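You operate a simulated robot arm through the tools that you are given. There is no shell and no other tool. Be economical: measure what you need, move in short steps, check, and stop when the job is done.

You are at the controls of a simulated two-armed robot. One attempt, no reset.

## Task
Fetch the white tin and set it on the top of the cleaning table. Put one of the grey tips from the top of the cleaning table on the top of the loading table. Take the short yellow carton on the top of the strap table and put it away on the top of the loading table. Turn the dial of post a to 20% off. Open the left gate. The order is free. Set down upright: short yellow carton.

The check looks at the end state, three seconds after you hand in, the way a careful person would. Anything else that was tipped, shoved, dropped, spilled or broken makes it a failure.

## Robot
Two 7-joint arms with two-finger parallel grippers on one trunk, on a base that drives. Base frame: it is fixed to the floor where the robot stands at the start and does not move with it; the origin is under the middle of the robot, x ahead of it, y to its left, z up; the surface under the hand at the start is at about z = 0.84. Lengths are in m, angles in rad, forces in N, time in s.
The left shoulder is at the start at [0.042, 0.101, 1.136], the right one opposite. With the tool pointing down near the work surface each hand reaches from about 0.22 to 0.52 m from the robot's upright axis, wherever it stands, measured 20 degrees to its own side. Places, roughly: dial of post A [-9.4, -5, 1.2]; grey tip (5x5x5 cm) [0.4, 0.9, 0.8]; left gate [-0.4, -9.5, 0.9]; short yellow carton [0.75, -0.75, 0.75]; top of the cleaning table [0.6, 1, 0.8]; top of the loading table [-1.5, -1.1, 0.7]; white tin [0.5, 0.25, 0.75]. Payload 2.4 kg a hand.
The TCP of each hand is the grasp point between the finger pads, 0.024 m short of the fingertips. In the tool frame z runs along the fingers and y along their closing line. The gripper opens to 0.068 m. The fingers are 0.017 m wide and 0.01 m thick; the gripper's body (0.04 by 0.07 m) begins 0.041 m behind the TCP.
Orientation is that of the tool frame in the base frame, as a unit quaternion [w, x, y, z]. With the fingers straight down and closing along the base's y, the tool's x points along the base's -x, its y along +y and its z along -z.

## Interface
- The arms move only by the tool arm_command. It takes "left_steps", "right_steps" or both (then of equal length, played together; a hand with none holds still); each is a list of rows, each an object of numbers (a shift or turn left out is 0, a gripper value left out holds the last): "dx", "dy", "dz": the shift along the tool's x, y, z in mm; "rx", "ry", "rz": the turn, a rotation vector about the tool's x, y, z in rad. In form: [{"dx": .., "dy": .., "dz": .., "rx": .., "ry": .., "rz": ..}, ...]. A call has 1 to 12 rows; each row is the pose to reach, as a shift and turn from the pose commanded when the call began, along the tool's axes at that moment. "left_gripper" and "right_gripper" are, for a hand that has rows, the finger opening in mm, from 0 to 68, set as the call begins (left out, the last holds). Rows are played at 5 a second. More than 0.05 m and 0.15 rad between two rows, or a gripper value outside its range, and nothing of the call is played. A pose out of reach is approached as far as the arm can. The call stops where the force on the tool passes 40 N (or 10 N more than at its start, if that is more) or the arm is blocked; 0.2 s more then pass. Each finger travels about 0.072 m/s and halts on what it meets, pressing with about 38 N; the grip force reading is that of the motor and also rises with nothing between the fingers. The clock runs only during rows and for 0.2 s after the last one: add rows that repeat a pose to give the fingers time. The reply holds the time, the measured pose of the TCP, the force on the tool along the base axes, the opening and the grip force, in the units named above and with some noise, with the torque about the TCP (base axes, N m) and any sound that the robot's microphone picked up.
- Cameras (640 x 400 px; columns grow to the right, rows downward): "scene" is now at [0.1245, 0.029, 1.2995]; the picture's right is [0.30, -0.95, 0.00], its down [-0.50, -0.16, -0.85] and it looks along [0.81, 0.26, -0.52] (base axes); focal length 249 px, centre (320, 200). "left" rides on the left gripper at [0.084, -0.011, -0.075] in its tool frame; the picture's right is [0.13, 0.99, 0.00], its down [-0.60, 0.08, -0.79] and it looks along [-0.79, 0.10, 0.61] (tool axes); focal length 251 px, centre (320, 200). "right" rides on the right gripper at [0.084, 0.011, -0.075] in its tool frame; the picture's right is [-0.13, 0.99, 0.00], its down [-0.60, -0.08, -0.79] and it looks along [-0.79, -0.10, 0.61] (tool axes); focal length 251 px, centre (320, 200). There is no depth. A picture from a camera that has moved, and an enlarged one, comes with that camera's place and axes in the base frame and with its lens.
- capture(camera): a new picture of that camera. The clock stands still meanwhile.
- lift_body(by): slides the trunk up (or, below 0, down) by that many m; the arms and the scene camera ride with it, the base frame stays. It gives what a move gives, with no picture.
- drive_base(legs): drives the robot by 1 to 6 legs, each [ahead, left, turn to the left] in m, m and rad, along the robot's own axes; the way and the turn of a leg run together, so that a leg with both is an arc; at most 1.5 m and 3.142 rad a leg. The arms and the cameras ride along, it lands a little off, and it stops where it bumps. It gives what a move gives.
- head_to(pan, tilt): turns the head with the scene camera to pan (to the left, within 1.501 rad either way) and tilt (down, from -0.506 to 1.204), counted from straight ahead of the robot. It gives what a move gives.
- enlarge(camera, box): a new picture of the part [left, top, right, bottom] of that camera's present view, enlarged. The clock stands still meanwhile.
- sign_off(): hands the job in; it is judged then, once.

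Go step by step. Nothing tells you exact positions but the pictures and the camera data: compare them with the known pose of the tool, close in by small moves and look again before you grip or let go. The budget is 165 turns and 118 pictures, counting those below and the enlarged ones. Unless the task says otherwise, let go and move clear before handing in.

The tools are called after ">>>" as a command line: name --argument value ..., lists and objects as JSON in quotes. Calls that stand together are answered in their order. arm_command: Moves the arms, as the interface text tells. Its arguments: {"type":"object","properties":{"left_steps":{"type":"array"},"left_gripper":{"type":"number"},"right_steps":{"type":"array"},"right_gripper":{"type":"number"}},"required":[]} The other tools are called the same way: lift_body (by) slides the trunk up or down; drive_base (legs) drives the base; head_to (pan, tilt) turns the head that bears the scene camera; capture (camera) takes a picture; enlarge (camera, box) takes an enlarged picture of a part of a camera's view; sign_off () hands the job in.

At the start:

```text
time_s: 0.0
left_position: [0.2265, 0.2335, 1.1261]
left_tool_rot: [0.0, 0.001, 1.0, -0.001]
left_force: [-0.6, -0.3, -0.1]
left_moment: [0.02, 0.01, 0.04]
left_width: 0.0679
left_grasp_force: 0.1
right_position: [0.3255, -0.0234, 1.1502]
right_tool_rot: [0.0, 0.0, 1.0, 0.001]
right_force: [0.5, 0.0, 0.2]
right_moment: [-0.01, -0.01, 0.03]
right_width: 0.0679
right_grasp_force: 0.1
trunk travel left (down, up): [-0.35, 0.5]
robot x, y, heading: [-0.0015, 0.0005, -0.001]
head pan, tilt: [0.309, 0.552]
```

scene: 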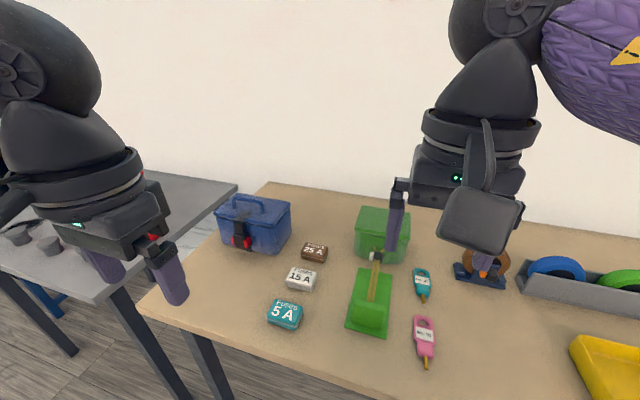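
right: 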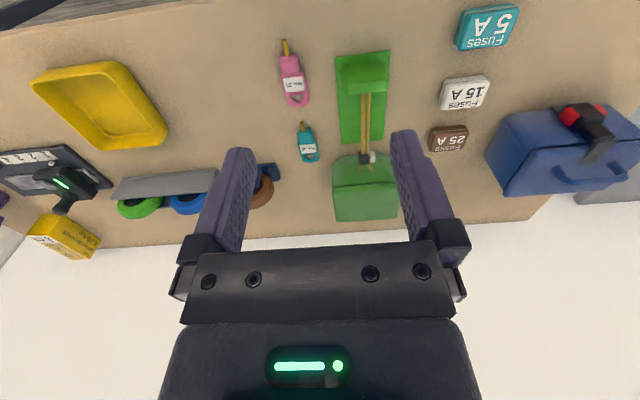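
left: 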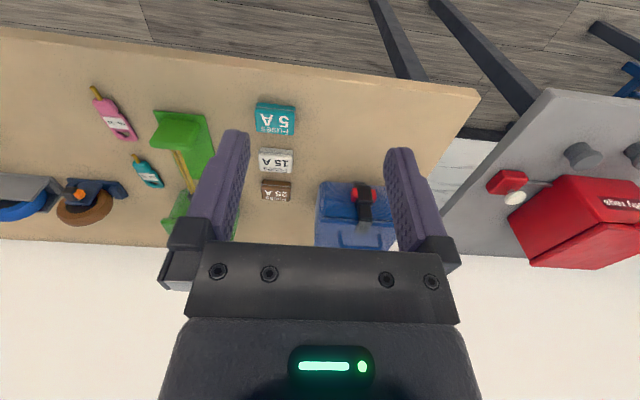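

The strap table is in front of me with the white "15 A" tin at about (0.476, 0.184, 0.86), and the grey cleaning table is to the left. I'll look around before moving.

>>> head_to --pan 1.0 --tilt 0.55

>>> capture --camera "scene"

>>> head_to --pan -0.7 --tilt 0.55

>>> capture --camera "scene"

>>> head_to --pan -1.5 --tilt 0.35

>>> capture --camera "scene"

```text
time_s: 1.1
left_position: [0.2257, 0.2341, 1.1228]
left_tool_rot: [-0.001, 0.0, 1.0, 0.0]
left_force: [0.4, -0.3, 0.0]
left_moment: [0.03, -0.03, 0.02]
left_width: 0.0681
left_grasp_force: 0.1
right_position: [0.3245, -0.0228, 1.1499]
right_tool_rot: [0.0, 0.0, 1.0, 0.001]
right_force: [0.0, -0.3, 0.2]
right_moment: [0.0, -0.01, -0.05]
right_width: 0.0678
right_grasp_force: 0.1
trunk travel left (down, up): [-0.35, 0.5]
robot x, y, heading: [0.0006, 0.0037, 0.001]
head pan, tilt: [1.0, 0.55]
```

```text
114 pictures are left
camera scene: at [0.0875, 0.0772, 1.2997], right [0.84, -0.54, 0.0], down [-0.28, -0.44, -0.85], along [0.46, 0.72, -0.52], focal length 249 px, centre (320, 200)
```

scene: 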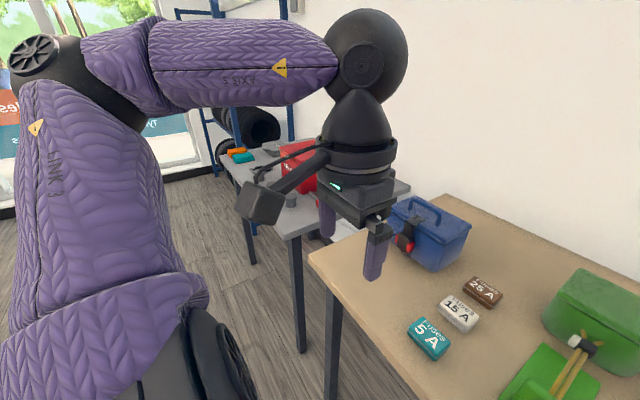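

```text
time_s: 2.8
left_position: [0.2259, 0.2344, 1.1247]
left_tool_rot: [0.0, 0.0, 1.0, -0.001]
left_force: [-0.4, 0.2, 0.3]
left_moment: [0.0, -0.02, -0.03]
left_width: 0.0679
left_grasp_force: 0.1
right_position: [0.3253, -0.0224, 1.1515]
right_tool_rot: [-0.001, 0.0, 1.0, 0.001]
right_force: [-0.4, -0.3, -0.1]
right_moment: [-0.02, -0.01, -0.03]
right_width: 0.0681
right_grasp_force: 0.1
trunk travel left (down, up): [-0.35, 0.5]
robot x, y, heading: [-0.0015, 0.0003, -0.002]
head pan, tilt: [-0.7, 0.55]
```

```text
113 pictures are left
camera scene: at [0.1077, -0.0561, 1.2997], right [-0.64, -0.77, 0.0], down [-0.4, 0.34, -0.85], along [0.65, -0.55, -0.52], focal length 249 px, centre (320, 200)
```

scene: 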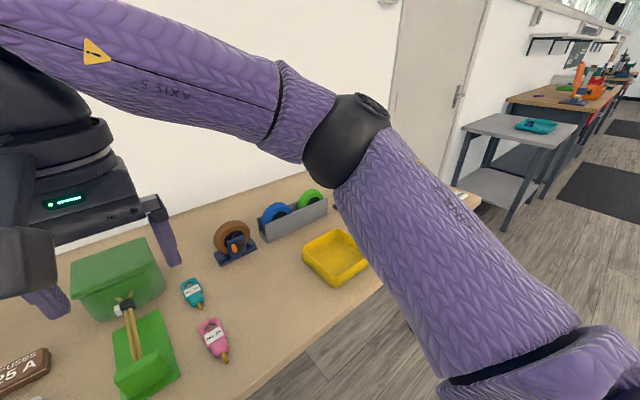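

```text
time_s: 3.9
left_position: [0.2273, 0.2339, 1.1238]
left_tool_rot: [0.001, 0.001, 1.0, -0.001]
left_force: [-0.6, 0.2, -0.2]
left_moment: [0.0, 0.01, 0.0]
left_width: 0.0678
left_grasp_force: 0.1
right_position: [0.3247, -0.0228, 1.1516]
right_tool_rot: [0.0, 0.0, 1.0, 0.001]
right_force: [-0.1, 0.1, 0.2]
right_moment: [-0.01, -0.01, -0.01]
right_width: 0.068
right_grasp_force: 0.1
trunk travel left (down, up): [-0.35, 0.5]
robot x, y, heading: [-0.0003, -0.0018, -0.002]
head pan, tilt: [-1.499, 0.351]
```

```text
112 pictures are left
camera scene: at [0.0457, -0.0912, 1.3179], right [-1.0, -0.07, 0.0], down [-0.03, 0.34, -0.94], along [0.07, -0.94, -0.34], focal length 249 px, centre (320, 200)
```

scene: 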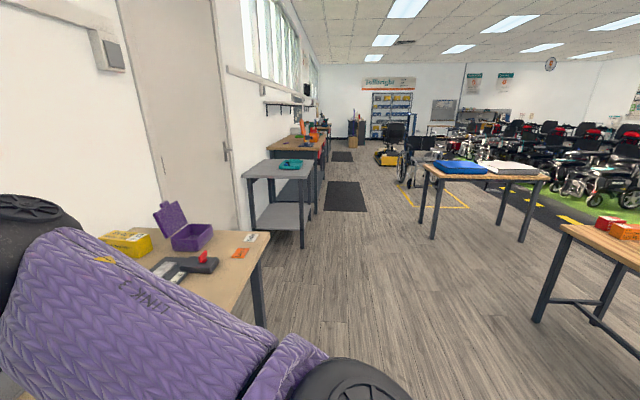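

The table edge is at about x=0.30, and the tin is just within reach of the left arm. I'll move the left hand above the tin and check with its camera.

>>> arm_command --left_steps '[{"dx": -36, "dy": -7, "dz": 15}, {"dx": -72, "dy": -14, "dz": 30}, {"dx": -108, "dy": -21, "dz": 45}, {"dx": -144, "dy": -28, "dz": 60}, {"dx": -180, "dy": -35, "dz": 80}, {"dx": -215, "dy": -43, "dz": 100}, {"dx": -250, "dy": -50, "dz": 120}, {"dx": -250, "dy": -50, "dz": 120}]'

>>> capture --camera "left"

>>> head_to --pan 0.31 --tilt 0.7

>>> capture --camera "scene"

```text
time_s: 5.7
left_position: [0.4531, 0.192, 1.0091]
left_tool_rot: [0.0, 0.001, 1.0, -0.002]
left_force: [-0.3, 0.8, -0.2]
left_moment: [-0.02, 0.01, 0.01]
left_width: 0.0679
left_grasp_force: 0.0
left hand out of reach, approached as far as the arm can: row 7, 8
right_position: [0.3257, -0.0217, 1.151]
right_tool_rot: [0.0, 0.0, 1.0, 0.001]
right_force: [0.0, 1.2, 0.6]
right_moment: [-0.01, 0.02, -0.01]
right_width: 0.0679
right_grasp_force: 0.1
trunk travel left (down, up): [-0.35, 0.5]
robot x, y, heading: [0.0001, -0.0003, 0.006]
head pan, tilt: [-1.499, 0.351]
```

```text
111 pictures are left
camera left: at [0.3684, 0.1813, 1.0844], right [-0.13, 0.99, 0.0], down [0.6, 0.08, 0.79], along [0.79, 0.1, -0.61], focal length 251 px, centre (320, 200)
```

left: 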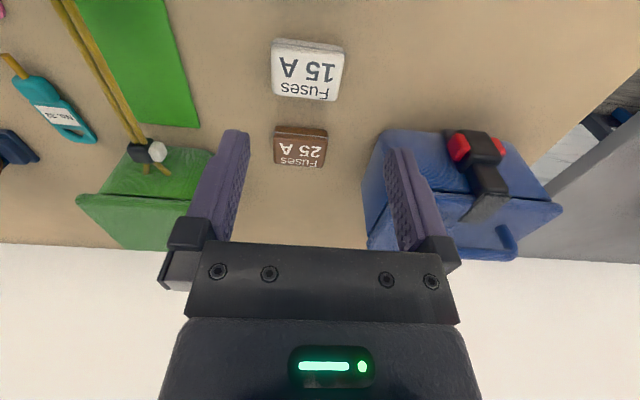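

```text
time_s: 7.5
left_position: [0.4539, 0.1922, 1.0088]
left_tool_rot: [0.0, 0.0, 1.0, -0.001]
left_force: [-0.1, -1.0, 0.1]
left_moment: [0.02, -0.02, -0.02]
left_width: 0.0679
left_grasp_force: 0.0
right_position: [0.325, -0.023, 1.152]
right_tool_rot: [0.0, 0.0, 1.0, 0.001]
right_force: [-0.2, 1.2, 0.0]
right_moment: [0.01, -0.01, -0.02]
right_width: 0.068
right_grasp_force: 0.1
trunk travel left (down, up): [-0.35, 0.5]
robot x, y, heading: [0.0002, 0.0017, 0.002]
head pan, tilt: [0.311, 0.7]
```

```text
110 pictures are left
camera scene: at [0.12, 0.0276, 1.2865], right [0.31, -0.95, 0.0], down [-0.61, -0.2, -0.76], along [0.73, 0.23, -0.64], focal length 249 px, centre (320, 200)
```

scene: 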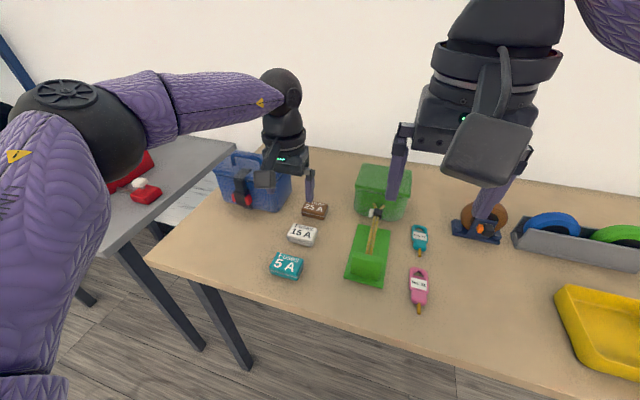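

The tin is centred at about (0.474, 0.184), with its short side (about 42 mm) along x. It is near my reach limit, so I'll drive ahead a little and turn the hand 90° to close along x.

>>> drive_base --legs '[[0.06, 0, 0]]'

>>> arm_command --left_gripper 60 --left_steps '[{"rz": 0.14}, {"rz": 0.28}, {"rz": 0.42}, {"rz": 0.56}, {"rz": 0.7}, {"rz": 0.84}, {"rz": 0.98}, {"rz": 1.12}, {"rz": 1.26}, {"rz": 1.4}, {"rz": 1.54}, {"rz": 1.571}]'

>>> capture --camera "left"

```text
time_s: 8.5
left_position: [0.5148, 0.1922, 1.0096]
left_tool_rot: [0.0, 0.001, 1.0, -0.001]
left_force: [0.3, -1.7, 0.0]
left_moment: [0.0, 0.02, 0.0]
left_width: 0.068
left_grasp_force: 0.0
right_position: [0.3872, -0.0218, 1.15]
right_tool_rot: [0.0, 0.0, 1.0, 0.001]
right_force: [1.1, -0.4, 0.1]
right_moment: [0.02, 0.0, -0.01]
right_width: 0.068
right_grasp_force: 0.0
trunk travel left (down, up): [-0.35, 0.5]
robot x, y, heading: [0.0614, 0.0, -0.001]
head pan, tilt: [0.311, 0.7]
```

```text
time_s: 11.1
left_position: [0.3292, 0.1135, 0.9169]
left_tool_rot: [0.029, 0.685, 0.727, 0.032]
left_force: [0.7, -0.5, 0.4]
left_moment: [0.0, 0.02, -0.01]
left_width: 0.0601
left_grasp_force: 0.1
left hand out of reach, approached as far as the arm can: row 3, 4, 5, 6, 7, 8, 9, 10, 11, 12
right_position: [0.3861, -0.0223, 1.1508]
right_tool_rot: [-0.001, 0.0, 1.0, 0.0]
right_force: [-0.4, 0.2, -0.2]
right_moment: [-0.01, -0.03, 0.0]
right_width: 0.0681
right_grasp_force: 0.1
trunk travel left (down, up): [-0.35, 0.5]
robot x, y, heading: [0.0596, 0.0001, -0.003]
head pan, tilt: [0.311, 0.7]
```

```text
109 pictures are left
camera left: at [0.3065, 0.1965, 0.9929], right [0.98, 0.19, 0.08], down [0.05, -0.6, 0.8], along [0.2, -0.78, -0.6], focal length 251 px, centre (320, 200)
```

left: 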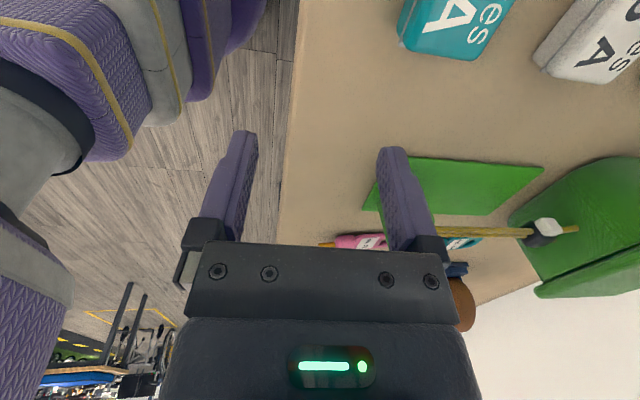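

The wrist turn went out of reach and the hand sagged inward, but it touched nothing. I'll command a closer pose and see where the hand goes.

>>> arm_command --left_steps '[{"dy": -40}, {"dy": -80}, {"dy": -100}, {"dy": -100}, {"dy": -100}]'

>>> capture --camera "scene"

```text
time_s: 12.3
left_position: [0.2828, 0.0963, 0.8991]
left_tool_rot: [0.026, 0.685, 0.727, 0.031]
left_force: [-0.4, 0.2, -0.9]
left_moment: [0.0, 0.0, -0.04]
left_width: 0.0598
left_grasp_force: 0.1
left hand out of reach, approached as far as the arm can: row 1, 2, 3, 4, 5
right_position: [0.3855, -0.0223, 1.151]
right_tool_rot: [0.001, -0.001, 1.0, 0.001]
right_force: [-0.1, 0.0, -0.3]
right_moment: [-0.02, -0.06, 0.02]
right_width: 0.0681
right_grasp_force: 0.1
trunk travel left (down, up): [-0.35, 0.5]
robot x, y, heading: [0.0577, 0.0028, -0.002]
head pan, tilt: [0.311, 0.7]
```

```text
108 pictures are left
camera scene: at [0.1803, 0.0277, 1.2865], right [0.31, -0.95, 0.0], down [-0.61, -0.2, -0.76], along [0.73, 0.23, -0.64], focal length 249 px, centre (320, 200)
```

scene: 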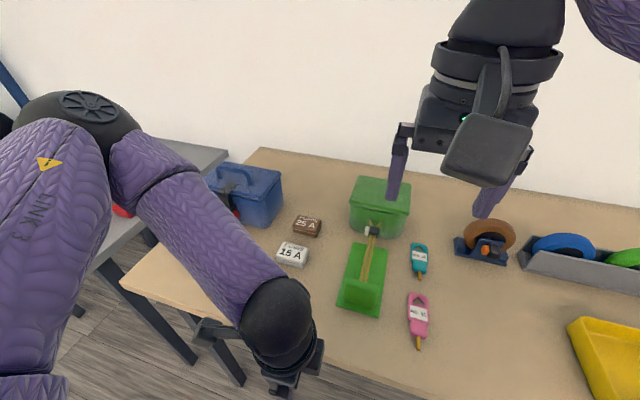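

The wrist is at a joint limit this way round, so I'll unwind the turn while lifting, then try turning the other way.

>>> arm_command --left_steps '[{"dz": -20, "rz": -0.14}, {"dz": -40, "rz": -0.28}, {"dz": -60, "rz": -0.42}, {"dz": -80, "rz": -0.56}, {"dz": -100, "rz": -0.7}, {"dz": -100, "rz": -0.84}, {"dz": -100, "rz": -0.98}, {"dz": -100, "rz": -1.12}, {"dz": -100, "rz": -1.26}, {"dz": -100, "rz": -1.4}, {"dz": -100, "rz": -1.54}, {"dz": -100, "rz": -1.571}]'

```text
time_s: 14.9
left_position: [0.2909, 0.0873, 1.0015]
left_tool_rot: [0.041, -0.031, 0.999, 0.003]
left_force: [-0.1, 0.0, 1.2]
left_moment: [0.0, 0.01, 0.0]
left_width: 0.0602
left_grasp_force: 0.1
left hand out of reach, approached as far as the arm can: row 1, 2, 3, 4, 5, 6, 7, 8, 9, 10, 11, 12
right_position: [0.3853, -0.0222, 1.1513]
right_tool_rot: [0.001, 0.0, 1.0, 0.001]
right_force: [-0.1, 0.3, -0.7]
right_moment: [-0.04, -0.01, 0.0]
right_width: 0.0677
right_grasp_force: 0.1
trunk travel left (down, up): [-0.35, 0.5]
robot x, y, heading: [0.0611, 0.0027, 0.001]
head pan, tilt: [0.311, 0.7]
```

>>> arm_command --left_steps '[{"dx": -30, "dy": 22, "rx": 0.002, "ry": 0.02, "rz": 0.015}, {"dx": -60, "dy": 45, "rx": 0.003, "ry": 0.041, "rz": 0.031}, {"dx": -90, "dy": 68, "rx": 0.004, "ry": 0.06, "rz": 0.045}, {"dx": -120, "dy": 90, "rx": 0.006, "ry": 0.082, "rz": 0.062}, {"dx": -120, "dy": 90, "rx": 0.006, "ry": 0.082, "rz": 0.062}]'

```text
time_s: 16.1
left_position: [0.4051, 0.1855, 1.0109]
left_tool_rot: [0.001, 0.001, 1.0, 0.0]
left_force: [0.6, 1.0, 1.3]
left_moment: [0.0, 0.02, 0.01]
left_width: 0.0597
left_grasp_force: 0.1
right_position: [0.385, -0.0209, 1.1498]
right_tool_rot: [0.0, 0.0, 1.0, 0.0]
right_force: [0.3, 0.2, -0.5]
right_moment: [0.0, 0.01, -0.01]
right_width: 0.068
right_grasp_force: 0.1
trunk travel left (down, up): [-0.35, 0.5]
robot x, y, heading: [0.062, 0.0046, -0.004]
head pan, tilt: [0.311, 0.7]
```

>>> arm_command --left_steps '[{"rz": -0.14}, {"rz": -0.28}, {"rz": -0.42}, {"rz": -0.56}, {"rz": -0.7}, {"rz": -0.84}, {"rz": -0.98}]'

```text
time_s: 17.7
left_position: [0.4055, 0.1848, 1.0108]
left_tool_rot: [0.001, -0.471, 0.882, 0.0]
left_force: [-0.1, 0.1, -0.3]
left_moment: [-0.02, -0.03, 0.03]
left_width: 0.0598
left_grasp_force: 0.1
right_position: [0.3857, -0.0232, 1.1505]
right_tool_rot: [0.0, 0.0, 1.0, 0.002]
right_force: [0.3, 0.1, 0.0]
right_moment: [-0.02, 0.0, 0.01]
right_width: 0.0678
right_grasp_force: 0.0
trunk travel left (down, up): [-0.35, 0.5]
robot x, y, heading: [0.0581, 0.0016, 0.001]
head pan, tilt: [0.311, 0.7]
```

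>>> arm_command --left_steps '[{"rz": -0.14}, {"rz": -0.28}, {"rz": -0.42}, {"rz": -0.56}, {"rz": -0.591}]'

>>> arm_command --left_steps '[{"dy": -35, "dz": 30}, {"dy": -69, "dz": 60}, {"dy": -69, "dz": 60}]'

>>> capture --camera "left"

```text
time_s: 18.9
left_position: [0.4044, 0.1854, 1.0109]
left_tool_rot: [-0.001, 0.707, -0.707, 0.001]
left_force: [-0.1, 0.1, 0.4]
left_moment: [0.02, 0.0, 0.01]
left_width: 0.0599
left_grasp_force: 0.0
right_position: [0.3851, -0.022, 1.1508]
right_tool_rot: [-0.001, 0.0, 1.0, 0.001]
right_force: [0.6, 0.3, -0.2]
right_moment: [0.04, 0.0, 0.01]
right_width: 0.0681
right_grasp_force: 0.0
trunk travel left (down, up): [-0.35, 0.5]
robot x, y, heading: [0.0602, 0.0014, -0.001]
head pan, tilt: [0.311, 0.7]
```

```text
time_s: 19.7
left_position: [0.4731, 0.1847, 0.9505]
left_tool_rot: [0.002, -0.706, 0.708, 0.0]
left_force: [-0.1, -1.1, 0.0]
left_moment: [0.01, -0.01, 0.01]
left_width: 0.0601
left_grasp_force: 0.1
right_position: [0.3853, -0.0231, 1.1507]
right_tool_rot: [0.001, 0.0, 1.0, 0.0]
right_force: [-0.1, 0.3, -1.4]
right_moment: [-0.01, 0.01, 0.02]
right_width: 0.0682
right_grasp_force: 0.1
trunk travel left (down, up): [-0.35, 0.5]
robot x, y, heading: [0.0632, -0.0027, -0.001]
head pan, tilt: [0.311, 0.7]
```

```text
107 pictures are left
camera left: at [0.4831, 0.1002, 1.0259], right [-0.99, -0.13, 0.0], down [-0.08, 0.6, 0.79], along [-0.1, 0.79, -0.61], focal length 251 px, centre (320, 200)
```

left: 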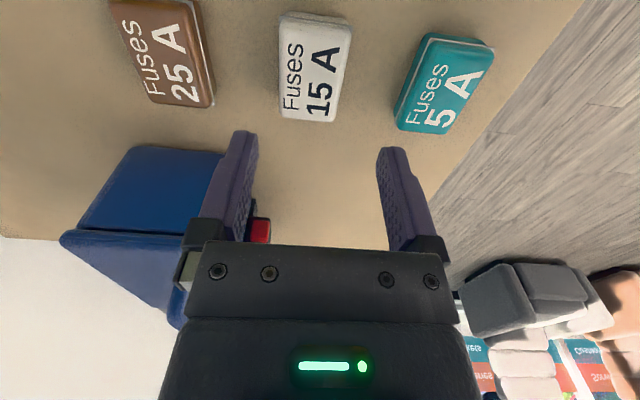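

The hand is aligned over the tin. I'll descend to TCP z≈0.87 and check.

>>> arm_command --left_steps '[{"dy": -3, "dx": 3, "dz": 30}, {"dy": -3, "dx": 3, "dz": 55}, {"dy": -3, "dx": 3, "dz": 78}, {"dy": -3, "dx": 3, "dz": 78}]'

>>> capture --camera "left"

>>> capture --camera "scene"

```text
time_s: 20.7
left_position: [0.4627, 0.1901, 0.8891]
left_tool_rot: [0.004, -0.706, 0.708, -0.006]
left_force: [5.5, -0.3, 39.7]
left_moment: [-0.06, -1.52, -0.02]
left_width: 0.0643
left_grasp_force: 2.8
left hand out of reach, approached as far as the arm can: row 2, 3, 4
right_position: [0.3842, -0.0239, 1.1528]
right_tool_rot: [0.001, 0.001, 1.0, 0.001]
right_force: [0.6, 0.1, 0.1]
right_moment: [-0.03, -0.02, -0.01]
right_width: 0.068
right_grasp_force: 0.1
trunk travel left (down, up): [-0.35, 0.5]
robot x, y, heading: [0.0574, -0.0, -0.001]
head pan, tilt: [0.311, 0.7]
```

```text
106 pictures are left
camera left: at [0.4717, 0.1046, 0.9644], right [-0.99, -0.13, -0.01], down [-0.09, 0.6, 0.79], along [-0.09, 0.79, -0.61], focal length 251 px, centre (320, 200)
```

left: 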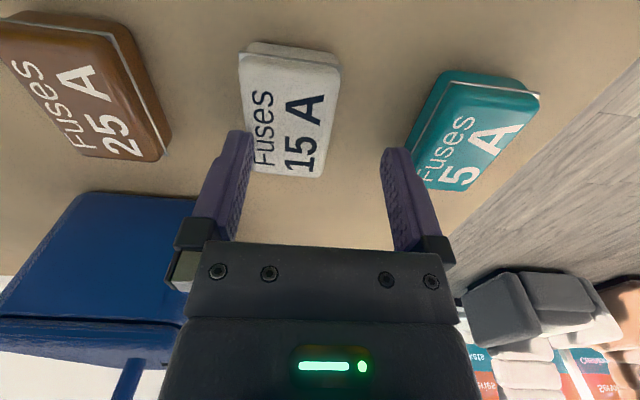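

```text
105 pictures are left
camera scene: at [0.1779, 0.0262, 1.2873], right [0.31, -0.95, 0.0], down [-0.61, -0.2, -0.77], along [0.73, 0.23, -0.64], focal length 249 px, centre (320, 200)
```

scene: 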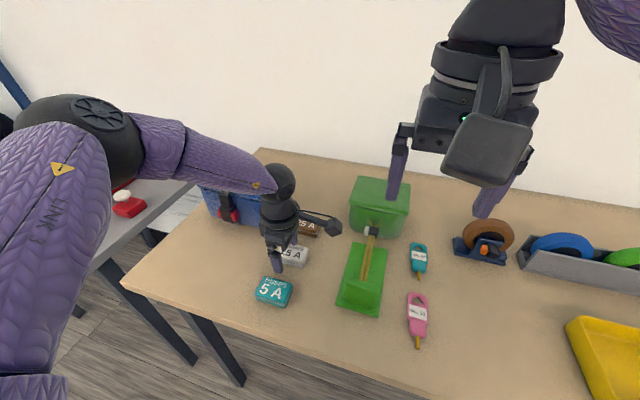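

The hand drifted off at the low height, out of reach with this wrist angle, and one finger is resting on the tin's top at about 0.865. I'll lift off, lower the trunk by 0.1 m so the grasp sits in the reachable band, and then retry.

>>> arm_command --left_steps '[{"dz": -30}, {"dz": -60}, {"dz": -100}, {"dz": -130}, {"dz": -130}]'

>>> lift_body --by -0.1

>>> capture --camera "left"

```text
time_s: 21.9
left_position: [0.464, 0.1896, 1.0156]
left_tool_rot: [0.001, -0.706, 0.708, -0.001]
left_force: [0.4, 0.7, -0.1]
left_moment: [-0.01, 0.02, 0.0]
left_width: 0.0598
left_grasp_force: 0.0
right_position: [0.387, -0.0225, 1.1514]
right_tool_rot: [0.0, 0.0, 1.0, 0.001]
right_force: [-0.5, 0.0, -0.3]
right_moment: [0.02, -0.01, 0.01]
right_width: 0.0679
right_grasp_force: 0.1
trunk travel left (down, up): [-0.35, 0.5]
robot x, y, heading: [0.0588, 0.0012, -0.004]
head pan, tilt: [0.311, 0.7]
```

```text
time_s: 23.2
left_position: [0.4618, 0.1897, 0.9163]
left_tool_rot: [0.001, -0.706, 0.708, 0.0]
left_force: [-0.2, 0.0, 0.3]
left_moment: [0.0, 0.01, 0.03]
left_width: 0.0603
left_grasp_force: 0.0
right_position: [0.3854, -0.0225, 1.0506]
right_tool_rot: [0.0, 0.001, 1.0, 0.001]
right_force: [0.6, 0.3, -0.1]
right_moment: [-0.03, 0.0, 0.0]
right_width: 0.0677
right_grasp_force: 0.0
trunk travel left (down, up): [-0.25, 0.6]
robot x, y, heading: [0.0619, 0.0018, -0.001]
head pan, tilt: [0.311, 0.7]
```

```text
104 pictures are left
camera left: at [0.4723, 0.1054, 0.9911], right [-0.99, -0.13, 0.0], down [-0.08, 0.6, 0.79], along [-0.1, 0.79, -0.61], focal length 251 px, centre (320, 200)
```

left: 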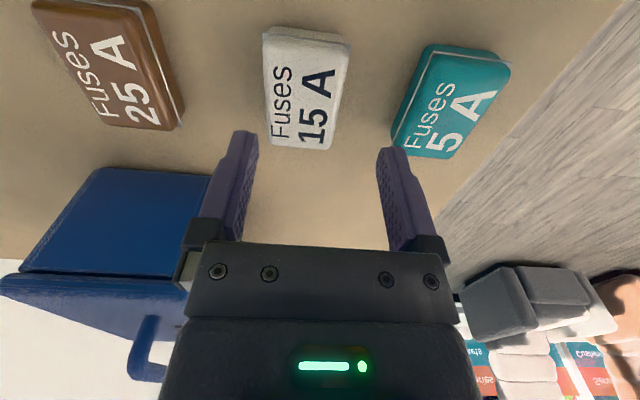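

>>> arm_command --left_steps '[{"dy": -9, "dx": 7, "dz": 0}, {"dy": -9, "dx": 7, "dz": 10}, {"dy": -9, "dx": 7, "dz": 20}, {"dy": -9, "dx": 7, "dz": 20}]'

>>> capture --camera "left"

```text
time_s: 24.2
left_position: [0.4727, 0.1833, 0.8949]
left_tool_rot: [0.001, -0.706, 0.708, -0.001]
left_force: [-0.9, -0.2, 0.2]
left_moment: [-0.01, 0.04, -0.02]
left_width: 0.0598
left_grasp_force: 0.1
right_position: [0.385, -0.0212, 1.0509]
right_tool_rot: [0.0, 0.0, 1.0, 0.001]
right_force: [-0.6, -0.4, 0.4]
right_moment: [0.03, -0.04, -0.02]
right_width: 0.068
right_grasp_force: 0.0
trunk travel left (down, up): [-0.25, 0.6]
robot x, y, heading: [0.0613, 0.0018, -0.002]
head pan, tilt: [0.311, 0.7]
```

```text
103 pictures are left
camera left: at [0.482, 0.0984, 0.971], right [-0.99, -0.13, 0.0], down [-0.08, 0.6, 0.79], along [-0.1, 0.79, -0.61], focal length 251 px, centre (320, 200)
```

left: 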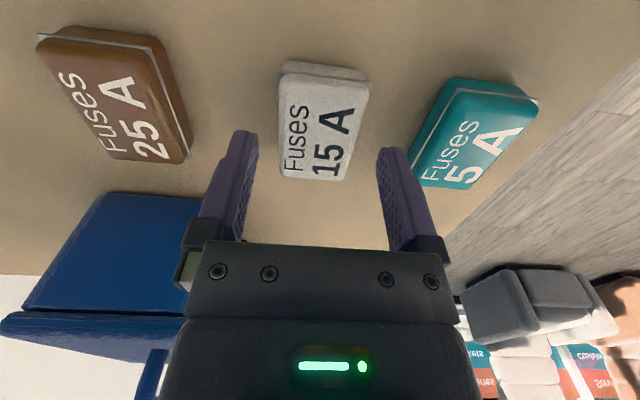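

The tin is centred between the fingers. Next I descend and grip.

>>> arm_command --left_steps '[{"dz": 13}, {"dz": 26}, {"dz": 26}]'

>>> arm_command --left_gripper 20 --left_steps '[{"dz": 0}, {"dz": 0}, {"dz": 0}, {"dz": 0}]'

>>> capture --camera "left"

```text
time_s: 25.0
left_position: [0.4724, 0.1834, 0.8692]
left_tool_rot: [0.0, -0.706, 0.708, -0.001]
left_force: [0.2, -0.2, -0.1]
left_moment: [0.0, -0.01, -0.02]
left_width: 0.0598
left_grasp_force: 0.1
right_position: [0.3858, -0.0219, 1.0511]
right_tool_rot: [0.0, 0.0, 1.0, 0.001]
right_force: [0.5, 0.0, -0.4]
right_moment: [-0.02, 0.01, 0.01]
right_width: 0.0681
right_grasp_force: 0.1
trunk travel left (down, up): [-0.25, 0.6]
robot x, y, heading: [0.0569, 0.0009, 0.001]
head pan, tilt: [0.311, 0.7]
```

```text
time_s: 26.0
left_position: [0.4725, 0.1842, 0.8681]
left_tool_rot: [0.002, -0.707, 0.707, 0.0]
left_force: [-0.8, -0.1, -0.7]
left_moment: [0.0, -0.03, -0.01]
left_width: 0.0414
left_grasp_force: 38.4
right_position: [0.386, -0.0217, 1.0514]
right_tool_rot: [0.0, 0.0, 1.0, 0.0]
right_force: [0.4, -0.4, 0.1]
right_moment: [-0.03, 0.01, 0.01]
right_width: 0.0677
right_grasp_force: 0.0
trunk travel left (down, up): [-0.25, 0.6]
robot x, y, heading: [0.0617, -0.0029, 0.002]
head pan, tilt: [0.311, 0.7]
```

```text
102 pictures are left
camera left: at [0.482, 0.0986, 0.9447], right [-0.99, -0.13, 0.0], down [-0.08, 0.6, 0.79], along [-0.1, 0.79, -0.61], focal length 251 px, centre (320, 200)
```

left: 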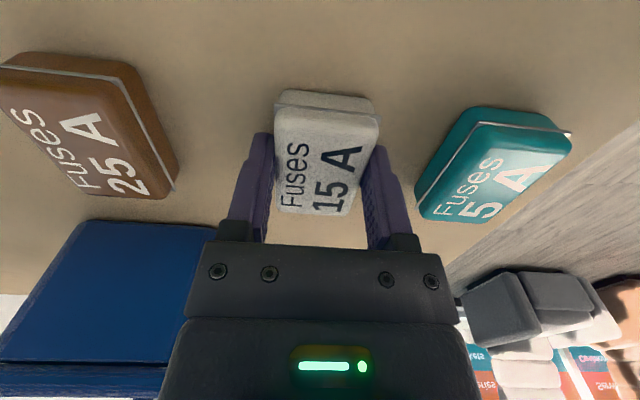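

The tin is gripped at 41 mm. I'll lift it, raise the trunk and back away from the table.

>>> arm_command --left_steps '[{"dz": -25}, {"dz": -50, "dy": 10}, {"dz": -80, "dy": 30}, {"dz": -100, "dy": 60}, {"dz": -100, "dy": 60}]'

>>> lift_body --by 0.1

>>> drive_base --legs '[[-0.25, 0, 0], [0, 0.8, 0]]'

>>> head_to --pan 0.0 --tilt 0.6

>>> capture --camera "scene"

```text
time_s: 27.2
left_position: [0.4127, 0.1829, 0.9705]
left_tool_rot: [0.001, -0.707, 0.708, -0.001]
left_force: [0.4, -1.2, 0.2]
left_moment: [0.0, -0.01, 0.0]
left_width: 0.041
left_grasp_force: 37.5
right_position: [0.3864, -0.0227, 1.0501]
right_tool_rot: [-0.001, 0.0, 1.0, 0.002]
right_force: [0.6, 0.8, -0.6]
right_moment: [-0.01, -0.01, 0.03]
right_width: 0.0681
right_grasp_force: 0.0
trunk travel left (down, up): [-0.25, 0.6]
robot x, y, heading: [0.0619, 0.0014, 0.001]
head pan, tilt: [0.311, 0.7]
```

```text
time_s: 28.6
left_position: [0.4125, 0.1835, 1.0681]
left_tool_rot: [0.001, -0.706, 0.708, -0.001]
left_force: [-0.7, 0.8, -0.5]
left_moment: [0.02, -0.01, 0.0]
left_width: 0.0415
left_grasp_force: 38.3
right_position: [0.3863, -0.0229, 1.1498]
right_tool_rot: [0.0, 0.0, 1.0, 0.001]
right_force: [-0.4, -0.4, 0.0]
right_moment: [0.0, -0.03, 0.0]
right_width: 0.0678
right_grasp_force: 0.0
trunk travel left (down, up): [-0.35, 0.5]
robot x, y, heading: [0.0599, 0.0008, 0.007]
head pan, tilt: [0.311, 0.7]
```

```text
time_s: 34.3
left_position: [0.1658, 0.988, 1.0688]
left_tool_rot: [-0.001, 0.708, -0.707, 0.0]
left_force: [-0.2, 0.6, -0.8]
left_moment: [-0.02, 0.05, 0.03]
left_width: 0.041
left_grasp_force: 37.2
right_position: [0.1389, 0.7815, 1.152]
right_tool_rot: [0.0, -0.001, 1.0, 0.001]
right_force: [-0.1, -0.5, -0.9]
right_moment: [-0.04, 0.01, -0.02]
right_width: 0.0682
right_grasp_force: 0.1
trunk travel left (down, up): [-0.35, 0.5]
robot x, y, heading: [-0.1881, 0.802, 0.002]
head pan, tilt: [0.311, 0.7]
```

```text
time_s: 35.1
left_position: [0.1643, 0.9875, 1.0695]
left_tool_rot: [0.0, -0.707, 0.707, -0.001]
left_force: [-0.7, 0.4, -1.1]
left_moment: [0.01, 0.0, 0.0]
left_width: 0.0411
left_grasp_force: 38.6
right_position: [0.1388, 0.7814, 1.1508]
right_tool_rot: [0.0, -0.001, 1.0, 0.0]
right_force: [-0.1, -0.4, 0.2]
right_moment: [-0.04, -0.02, -0.01]
right_width: 0.0681
right_grasp_force: 0.0
trunk travel left (down, up): [-0.35, 0.5]
robot x, y, heading: [-0.1854, 0.8033, 0.003]
head pan, tilt: [0.0, 0.6]
```

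```text
101 pictures are left
camera scene: at [-0.059, 0.8053, 1.2951], right [0.0, -1.0, 0.0], down [-0.57, 0.0, -0.82], along [0.82, 0.0, -0.57], focal length 249 px, centre (320, 200)
```

scene: 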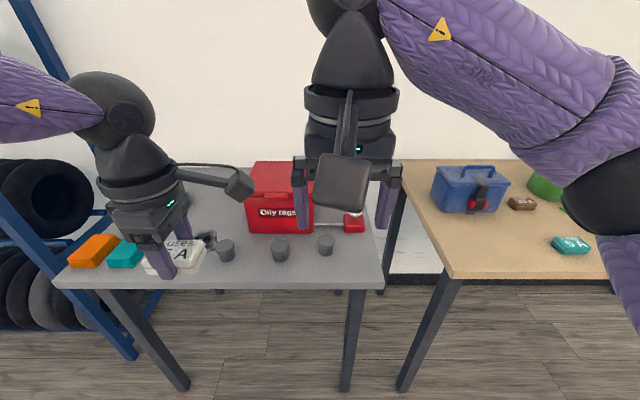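

The cleaning table has three grey tips at y≈1.03, 0.90 and 0.79 (x≈0.36), a red bin behind them, and orange and teal tins on the left. I'll check the free space with the hand cameras.

>>> capture --camera "left"

>>> capture --camera "right"

```text
100 pictures are left
camera left: at [0.1745, 0.9025, 1.1449], right [-0.99, -0.13, 0.0], down [-0.08, 0.6, 0.79], along [-0.1, 0.79, -0.61], focal length 251 px, centre (320, 200)
```

left: 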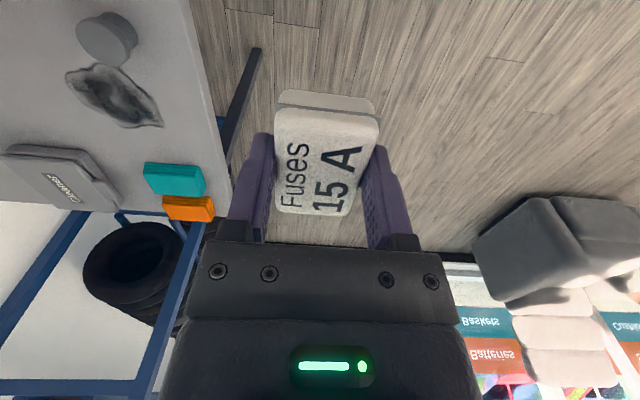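

```text
99 pictures are left
camera right: at [0.0556, 0.7941, 1.2274], right [0.13, 0.99, 0.0], down [0.6, -0.08, 0.79], along [0.79, -0.1, -0.61], focal length 251 px, centre (320, 200)
```

right: 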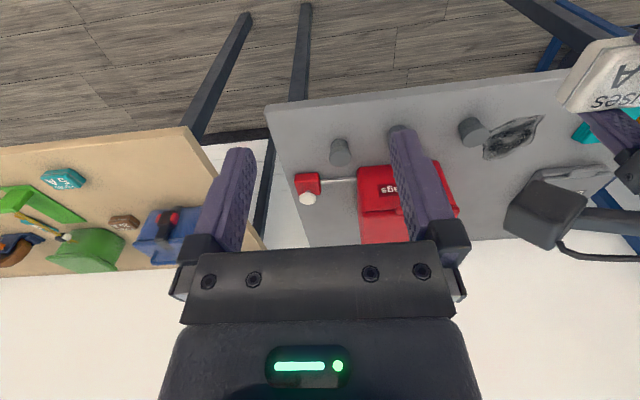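

Tip 3 is at about (0.37, 0.79). I'll take it with the right hand first, then put the tin down in the freed spot. I'm moving so tip 3 sits to my right front.

>>> drive_base --legs '[[0.15, 0.13, 0]]'

>>> arm_command --right_steps '[{"dx": 0, "dy": -40, "dz": 0}, {"dx": 0, "dy": -80, "dz": 30}, {"dx": 0, "dy": -120, "dz": 60}, {"dx": 0, "dy": -120, "dz": 100}, {"dx": 0, "dy": -120, "dz": 100}]'

>>> capture --camera "right"

>>> capture --camera "scene"

```text
time_s: 36.7
left_position: [0.315, 1.1173, 1.0703]
left_tool_rot: [-0.001, 0.708, -0.707, 0.0]
left_force: [0.6, 0.1, -1.1]
left_moment: [0.04, 0.03, 0.05]
left_width: 0.0412
left_grasp_force: 38.2
right_position: [0.29, 0.9123, 1.1508]
right_tool_rot: [0.0, 0.0, 1.0, 0.001]
right_force: [-0.2, 0.2, -0.6]
right_moment: [0.0, 0.04, 0.01]
right_width: 0.0679
right_grasp_force: 0.0
trunk travel left (down, up): [-0.35, 0.5]
robot x, y, heading: [-0.035, 0.9351, 0.003]
head pan, tilt: [0.0, 0.6]
```

```text
time_s: 37.9
left_position: [0.3153, 1.1171, 1.0702]
left_tool_rot: [-0.001, 0.708, -0.707, 0.001]
left_force: [1.2, 0.9, -0.6]
left_moment: [-0.01, 0.0, -0.01]
left_width: 0.0413
left_grasp_force: 37.7
right_position: [0.2906, 0.7924, 1.0513]
right_tool_rot: [0.0, -0.001, 1.0, 0.002]
right_force: [0.5, 0.1, -0.7]
right_moment: [0.0, 0.0, 0.02]
right_width: 0.0679
right_grasp_force: 0.0
trunk travel left (down, up): [-0.35, 0.5]
robot x, y, heading: [-0.0359, 0.9354, 0.002]
head pan, tilt: [0.0, 0.6]
```

```text
98 pictures are left
camera right: at [0.2068, 0.8048, 1.1278], right [0.13, 0.99, 0.0], down [0.6, -0.08, 0.79], along [0.79, -0.1, -0.61], focal length 251 px, centre (320, 200)
```

right: 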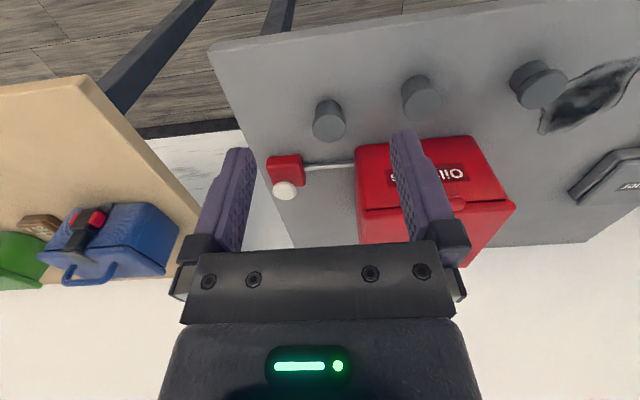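

```text
97 pictures are left
camera scene: at [0.0916, 0.9355, 1.2951], right [0.0, -1.0, 0.0], down [-0.57, 0.0, -0.82], along [0.82, 0.0, -0.57], focal length 249 px, centre (320, 200)
```

scene: 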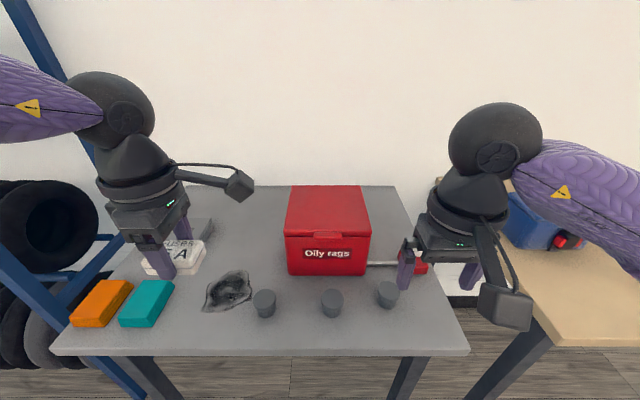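

>>> enlarge --camera "right" --box '[280, 60, 460, 172]'

>>> enlarge --camera "scene" --box '[240, 260, 440, 385]'

```text
3.56 times, centred on (370, 116) of right
camera zoom: at [0.2068, 0.8048, 1.1278], right [0.13, 0.99, 0.0], down [0.6, -0.08, 0.79], along [0.79, -0.1, -0.61], focal length 894 px, centre (142, 499)
```

zoom: 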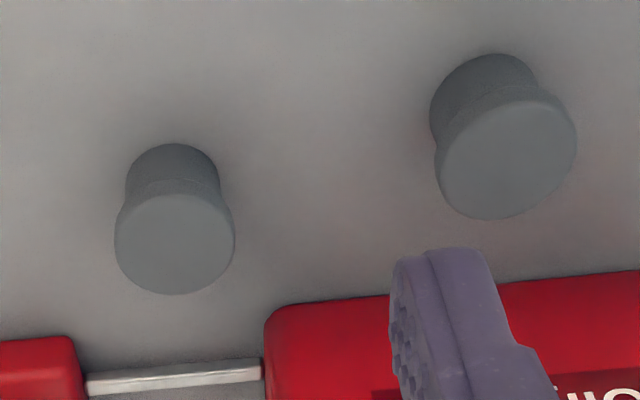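

```text
3.20 times, centred on (340, 322) of scene
camera zoom: at [0.0916, 0.9355, 1.2951], right [0.0, -1.0, 0.0], down [-0.57, 0.0, -0.82], along [0.82, 0.0, -0.57], focal length 798 px, centre (256, -192)
```

zoom: 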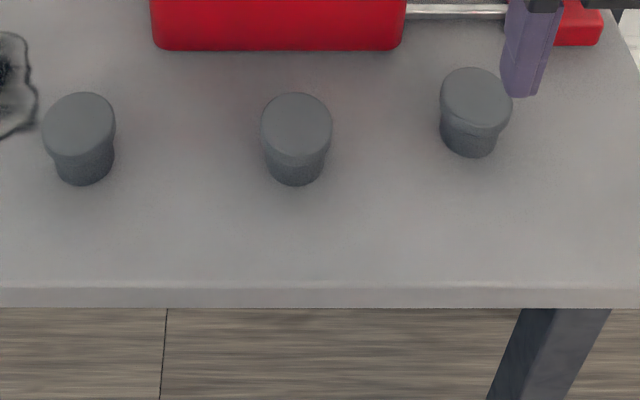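

Tip 3's cap is centred at about (0.389, 0.797), about 40 mm across. I'll move above it and check.

>>> arm_command --right_steps '[{"dx": -33, "dy": 2, "dz": 20}, {"dx": -66, "dy": 4, "dz": 40}, {"dx": -98, "dy": 5, "dz": 70}, {"dx": -98, "dy": 5, "dz": 110}, {"dx": -98, "dy": 5, "dz": 110}]'

>>> capture --camera "right"

>>> enlarge --camera "scene" --box '[300, 180, 540, 330]'

```text
time_s: 39.1
left_position: [0.3145, 1.1174, 1.0699]
left_tool_rot: [0.0, 0.707, -0.707, 0.0]
left_force: [0.7, 0.5, -0.4]
left_moment: [0.0, -0.01, 0.0]
left_width: 0.0414
left_grasp_force: 38.0
right_position: [0.3869, 0.7965, 0.9389]
right_tool_rot: [0.0, 0.0, 1.0, 0.001]
right_force: [0.0, 0.7, -1.3]
right_moment: [-0.01, 0.01, -0.03]
right_width: 0.0679
right_grasp_force: 0.0
trunk travel left (down, up): [-0.35, 0.5]
robot x, y, heading: [-0.0367, 0.9358, 0.004]
head pan, tilt: [0.0, 0.6]
```

```text
94 pictures are left
camera right: at [0.3041, 0.8094, 1.0167], right [0.13, 0.99, 0.0], down [0.6, -0.08, 0.79], along [0.79, -0.1, -0.61], focal length 251 px, centre (320, 200)
```

right: 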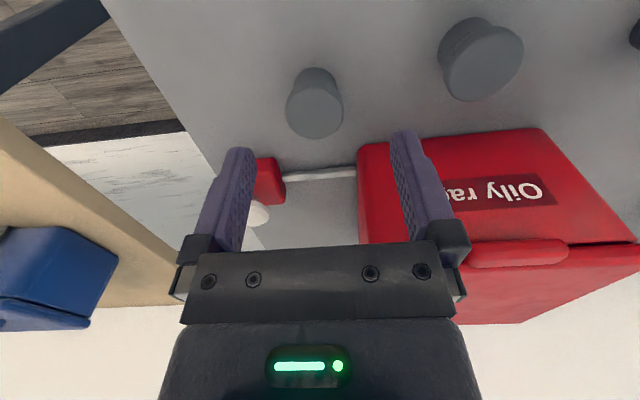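

```text
2.67 times, centred on (420, 255) of scene
camera zoom: at [0.0915, 0.9354, 1.2952], right [0.0, -1.0, 0.0], down [-0.57, 0.0, -0.82], along [0.82, 0.0, -0.57], focal length 665 px, centre (53, 53)
```

zoom: 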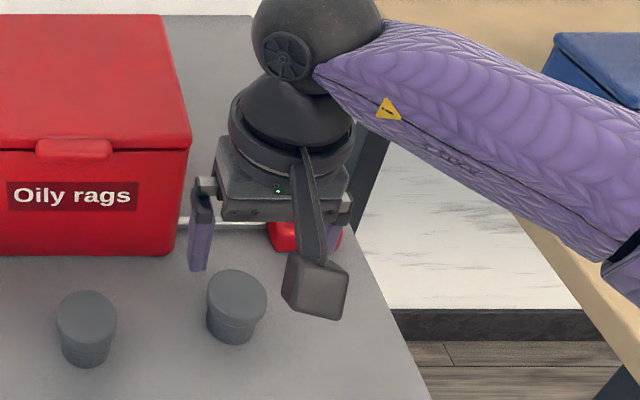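

The hand is aligned over the tip. Next I descend to z≈0.872 and grip.

>>> arm_command --right_steps '[{"dx": -2, "dz": 25}, {"dx": -2, "dz": 50}, {"dx": -2, "dz": 66}, {"dx": -2, "dz": 66}]'

>>> capture --camera "right"

```text
time_s: 40.1
left_position: [0.3157, 1.1166, 1.069]
left_tool_rot: [0.001, -0.707, 0.707, -0.001]
left_force: [0.2, -0.2, -0.4]
left_moment: [0.0, 0.0, 0.01]
left_width: 0.0413
left_grasp_force: 38.7
right_position: [0.3897, 0.7975, 0.8734]
right_tool_rot: [0.0, -0.001, 1.0, 0.001]
right_force: [0.3, 0.3, 0.6]
right_moment: [0.01, 0.02, -0.01]
right_width: 0.0683
right_grasp_force: 0.0
trunk travel left (down, up): [-0.35, 0.5]
robot x, y, heading: [-0.0368, 0.9335, 0.007]
head pan, tilt: [0.0, 0.6]
```

```text
92 pictures are left
camera right: at [0.3066, 0.8102, 0.9507], right [0.13, 0.99, 0.0], down [0.6, -0.08, 0.79], along [0.79, -0.1, -0.61], focal length 251 px, centre (320, 200)
```

right: 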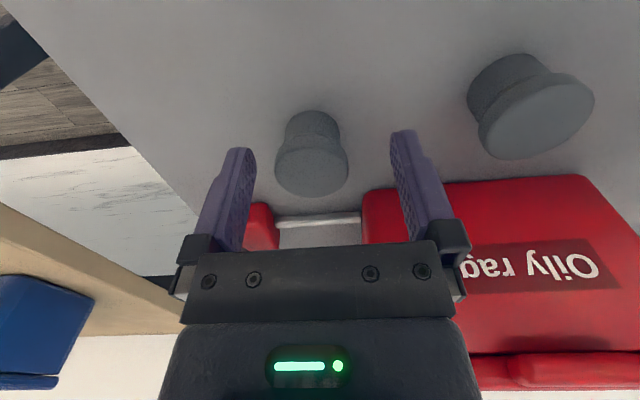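

Comparing views, the tip's top is really at z≈0.84, so this table is at about 0.79, and the tip is at about (0.418, 0.791). I'll raise slightly, shift, check and then descend.

>>> arm_command --right_steps '[{"dz": -20}, {"dx": -28, "dy": -6, "dz": -20}, {"dx": -28, "dy": -6, "dz": -5}, {"dx": -28, "dy": -6, "dz": -5}]'

>>> capture --camera "right"

>>> enlarge --camera "scene" --box '[300, 180, 540, 330]'

```text
time_s: 41.1
left_position: [0.3157, 1.1175, 1.0699]
left_tool_rot: [0.001, -0.707, 0.707, 0.0]
left_force: [-0.2, -1.4, 0.5]
left_moment: [0.02, 0.02, 0.02]
left_width: 0.0414
left_grasp_force: 37.8
right_position: [0.4188, 0.7905, 0.8792]
right_tool_rot: [0.0, -0.001, 1.0, 0.0]
right_force: [-0.8, 0.3, 0.2]
right_moment: [-0.02, 0.02, 0.02]
right_width: 0.0682
right_grasp_force: 0.1
trunk travel left (down, up): [-0.35, 0.5]
robot x, y, heading: [-0.0335, 0.9321, -0.002]
head pan, tilt: [0.0, 0.6]
```

```text
91 pictures are left
camera right: at [0.3349, 0.8035, 0.9563], right [0.13, 0.99, 0.0], down [0.6, -0.08, 0.79], along [0.79, -0.1, -0.61], focal length 251 px, centre (320, 200)
```

right: 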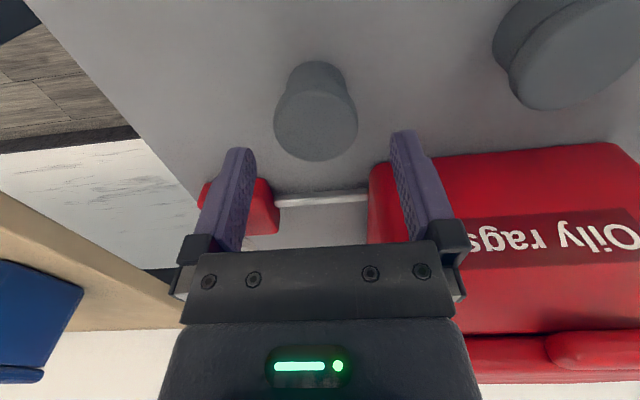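

```text
2.67 times, centred on (420, 255) of scene
camera zoom: at [0.0915, 0.9354, 1.2951], right [0.0, -1.0, 0.0], down [-0.57, 0.0, -0.82], along [0.82, 0.0, -0.57], focal length 665 px, centre (53, 53)
```

zoom: 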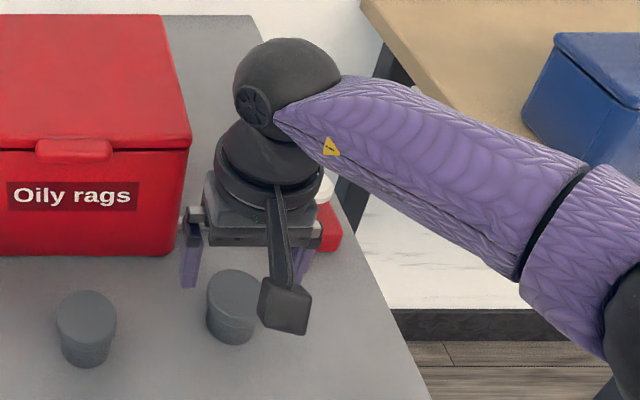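

>>> arm_command --right_steps '[{"dz": 20}, {"dz": 40}, {"dz": 51}, {"dz": 51}]'

>>> capture --camera "right"

```text
time_s: 42.1
left_position: [0.3151, 1.1173, 1.0694]
left_tool_rot: [0.0, 0.708, -0.707, 0.0]
left_force: [0.8, -0.1, -0.2]
left_moment: [0.02, -0.02, 0.02]
left_width: 0.0415
left_grasp_force: 38.1
right_position: [0.4185, 0.7915, 0.8267]
right_tool_rot: [0.0, 0.0, 1.0, 0.001]
right_force: [-0.5, 0.3, -1.0]
right_moment: [0.0, -0.01, 0.0]
right_width: 0.0679
right_grasp_force: 0.2
trunk travel left (down, up): [-0.35, 0.5]
robot x, y, heading: [-0.0385, 0.9311, 0.002]
head pan, tilt: [0.0, 0.6]
```

```text
89 pictures are left
camera right: at [0.3349, 0.8037, 0.905], right [0.13, 0.99, 0.0], down [0.6, -0.08, 0.79], along [0.79, -0.1, -0.61], focal length 251 px, centre (320, 200)
```

right: 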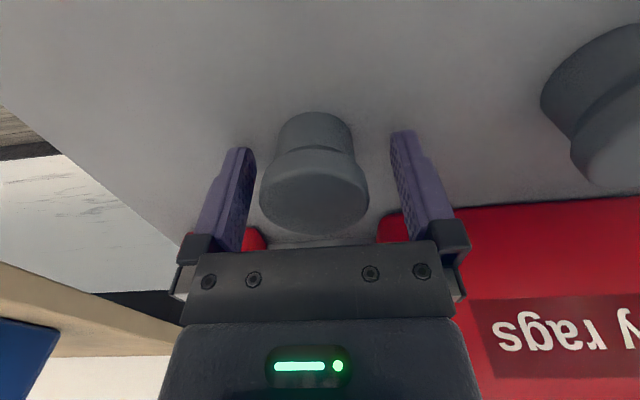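

The tip is nicely between the fingers. I'll grip it and lift.

>>> arm_command --right_gripper 25 --right_steps '[{"dz": 0}, {"dz": 0}, {"dz": 0}, {"dz": 0}, {"dz": -20}, {"dz": -50}, {"dz": -90}, {"dz": -130}, {"dz": -130}]'

>>> capture --camera "right"

```text
time_s: 44.1
left_position: [0.3155, 1.1177, 1.0692]
left_tool_rot: [0.0, 0.707, -0.707, 0.001]
left_force: [0.5, 1.0, 0.1]
left_moment: [-0.03, 0.03, 0.0]
left_width: 0.0412
left_grasp_force: 38.3
right_position: [0.4179, 0.7911, 0.9583]
right_tool_rot: [-0.001, -0.001, 1.0, 0.002]
right_force: [-1.2, 0.2, -0.1]
right_moment: [-0.01, -0.01, 0.01]
right_width: 0.0458
right_grasp_force: 38.4
trunk travel left (down, up): [-0.35, 0.5]
robot x, y, heading: [-0.0386, 0.9344, -0.002]
head pan, tilt: [0.0, 0.6]
```

```text
88 pictures are left
camera right: at [0.3347, 0.8041, 1.0358], right [0.13, 0.99, 0.0], down [0.6, -0.08, 0.79], along [0.79, -0.1, -0.61], focal length 251 px, centre (320, 200)
```

right: 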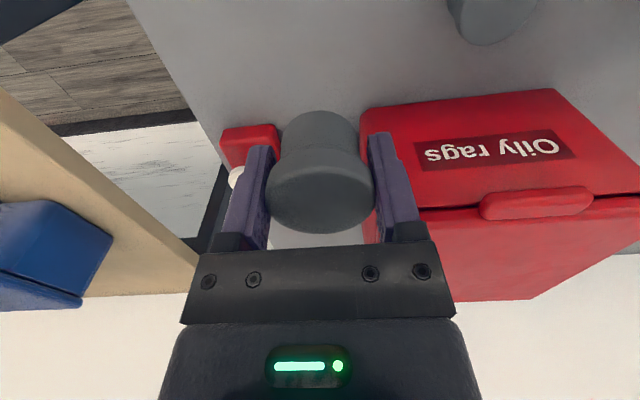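

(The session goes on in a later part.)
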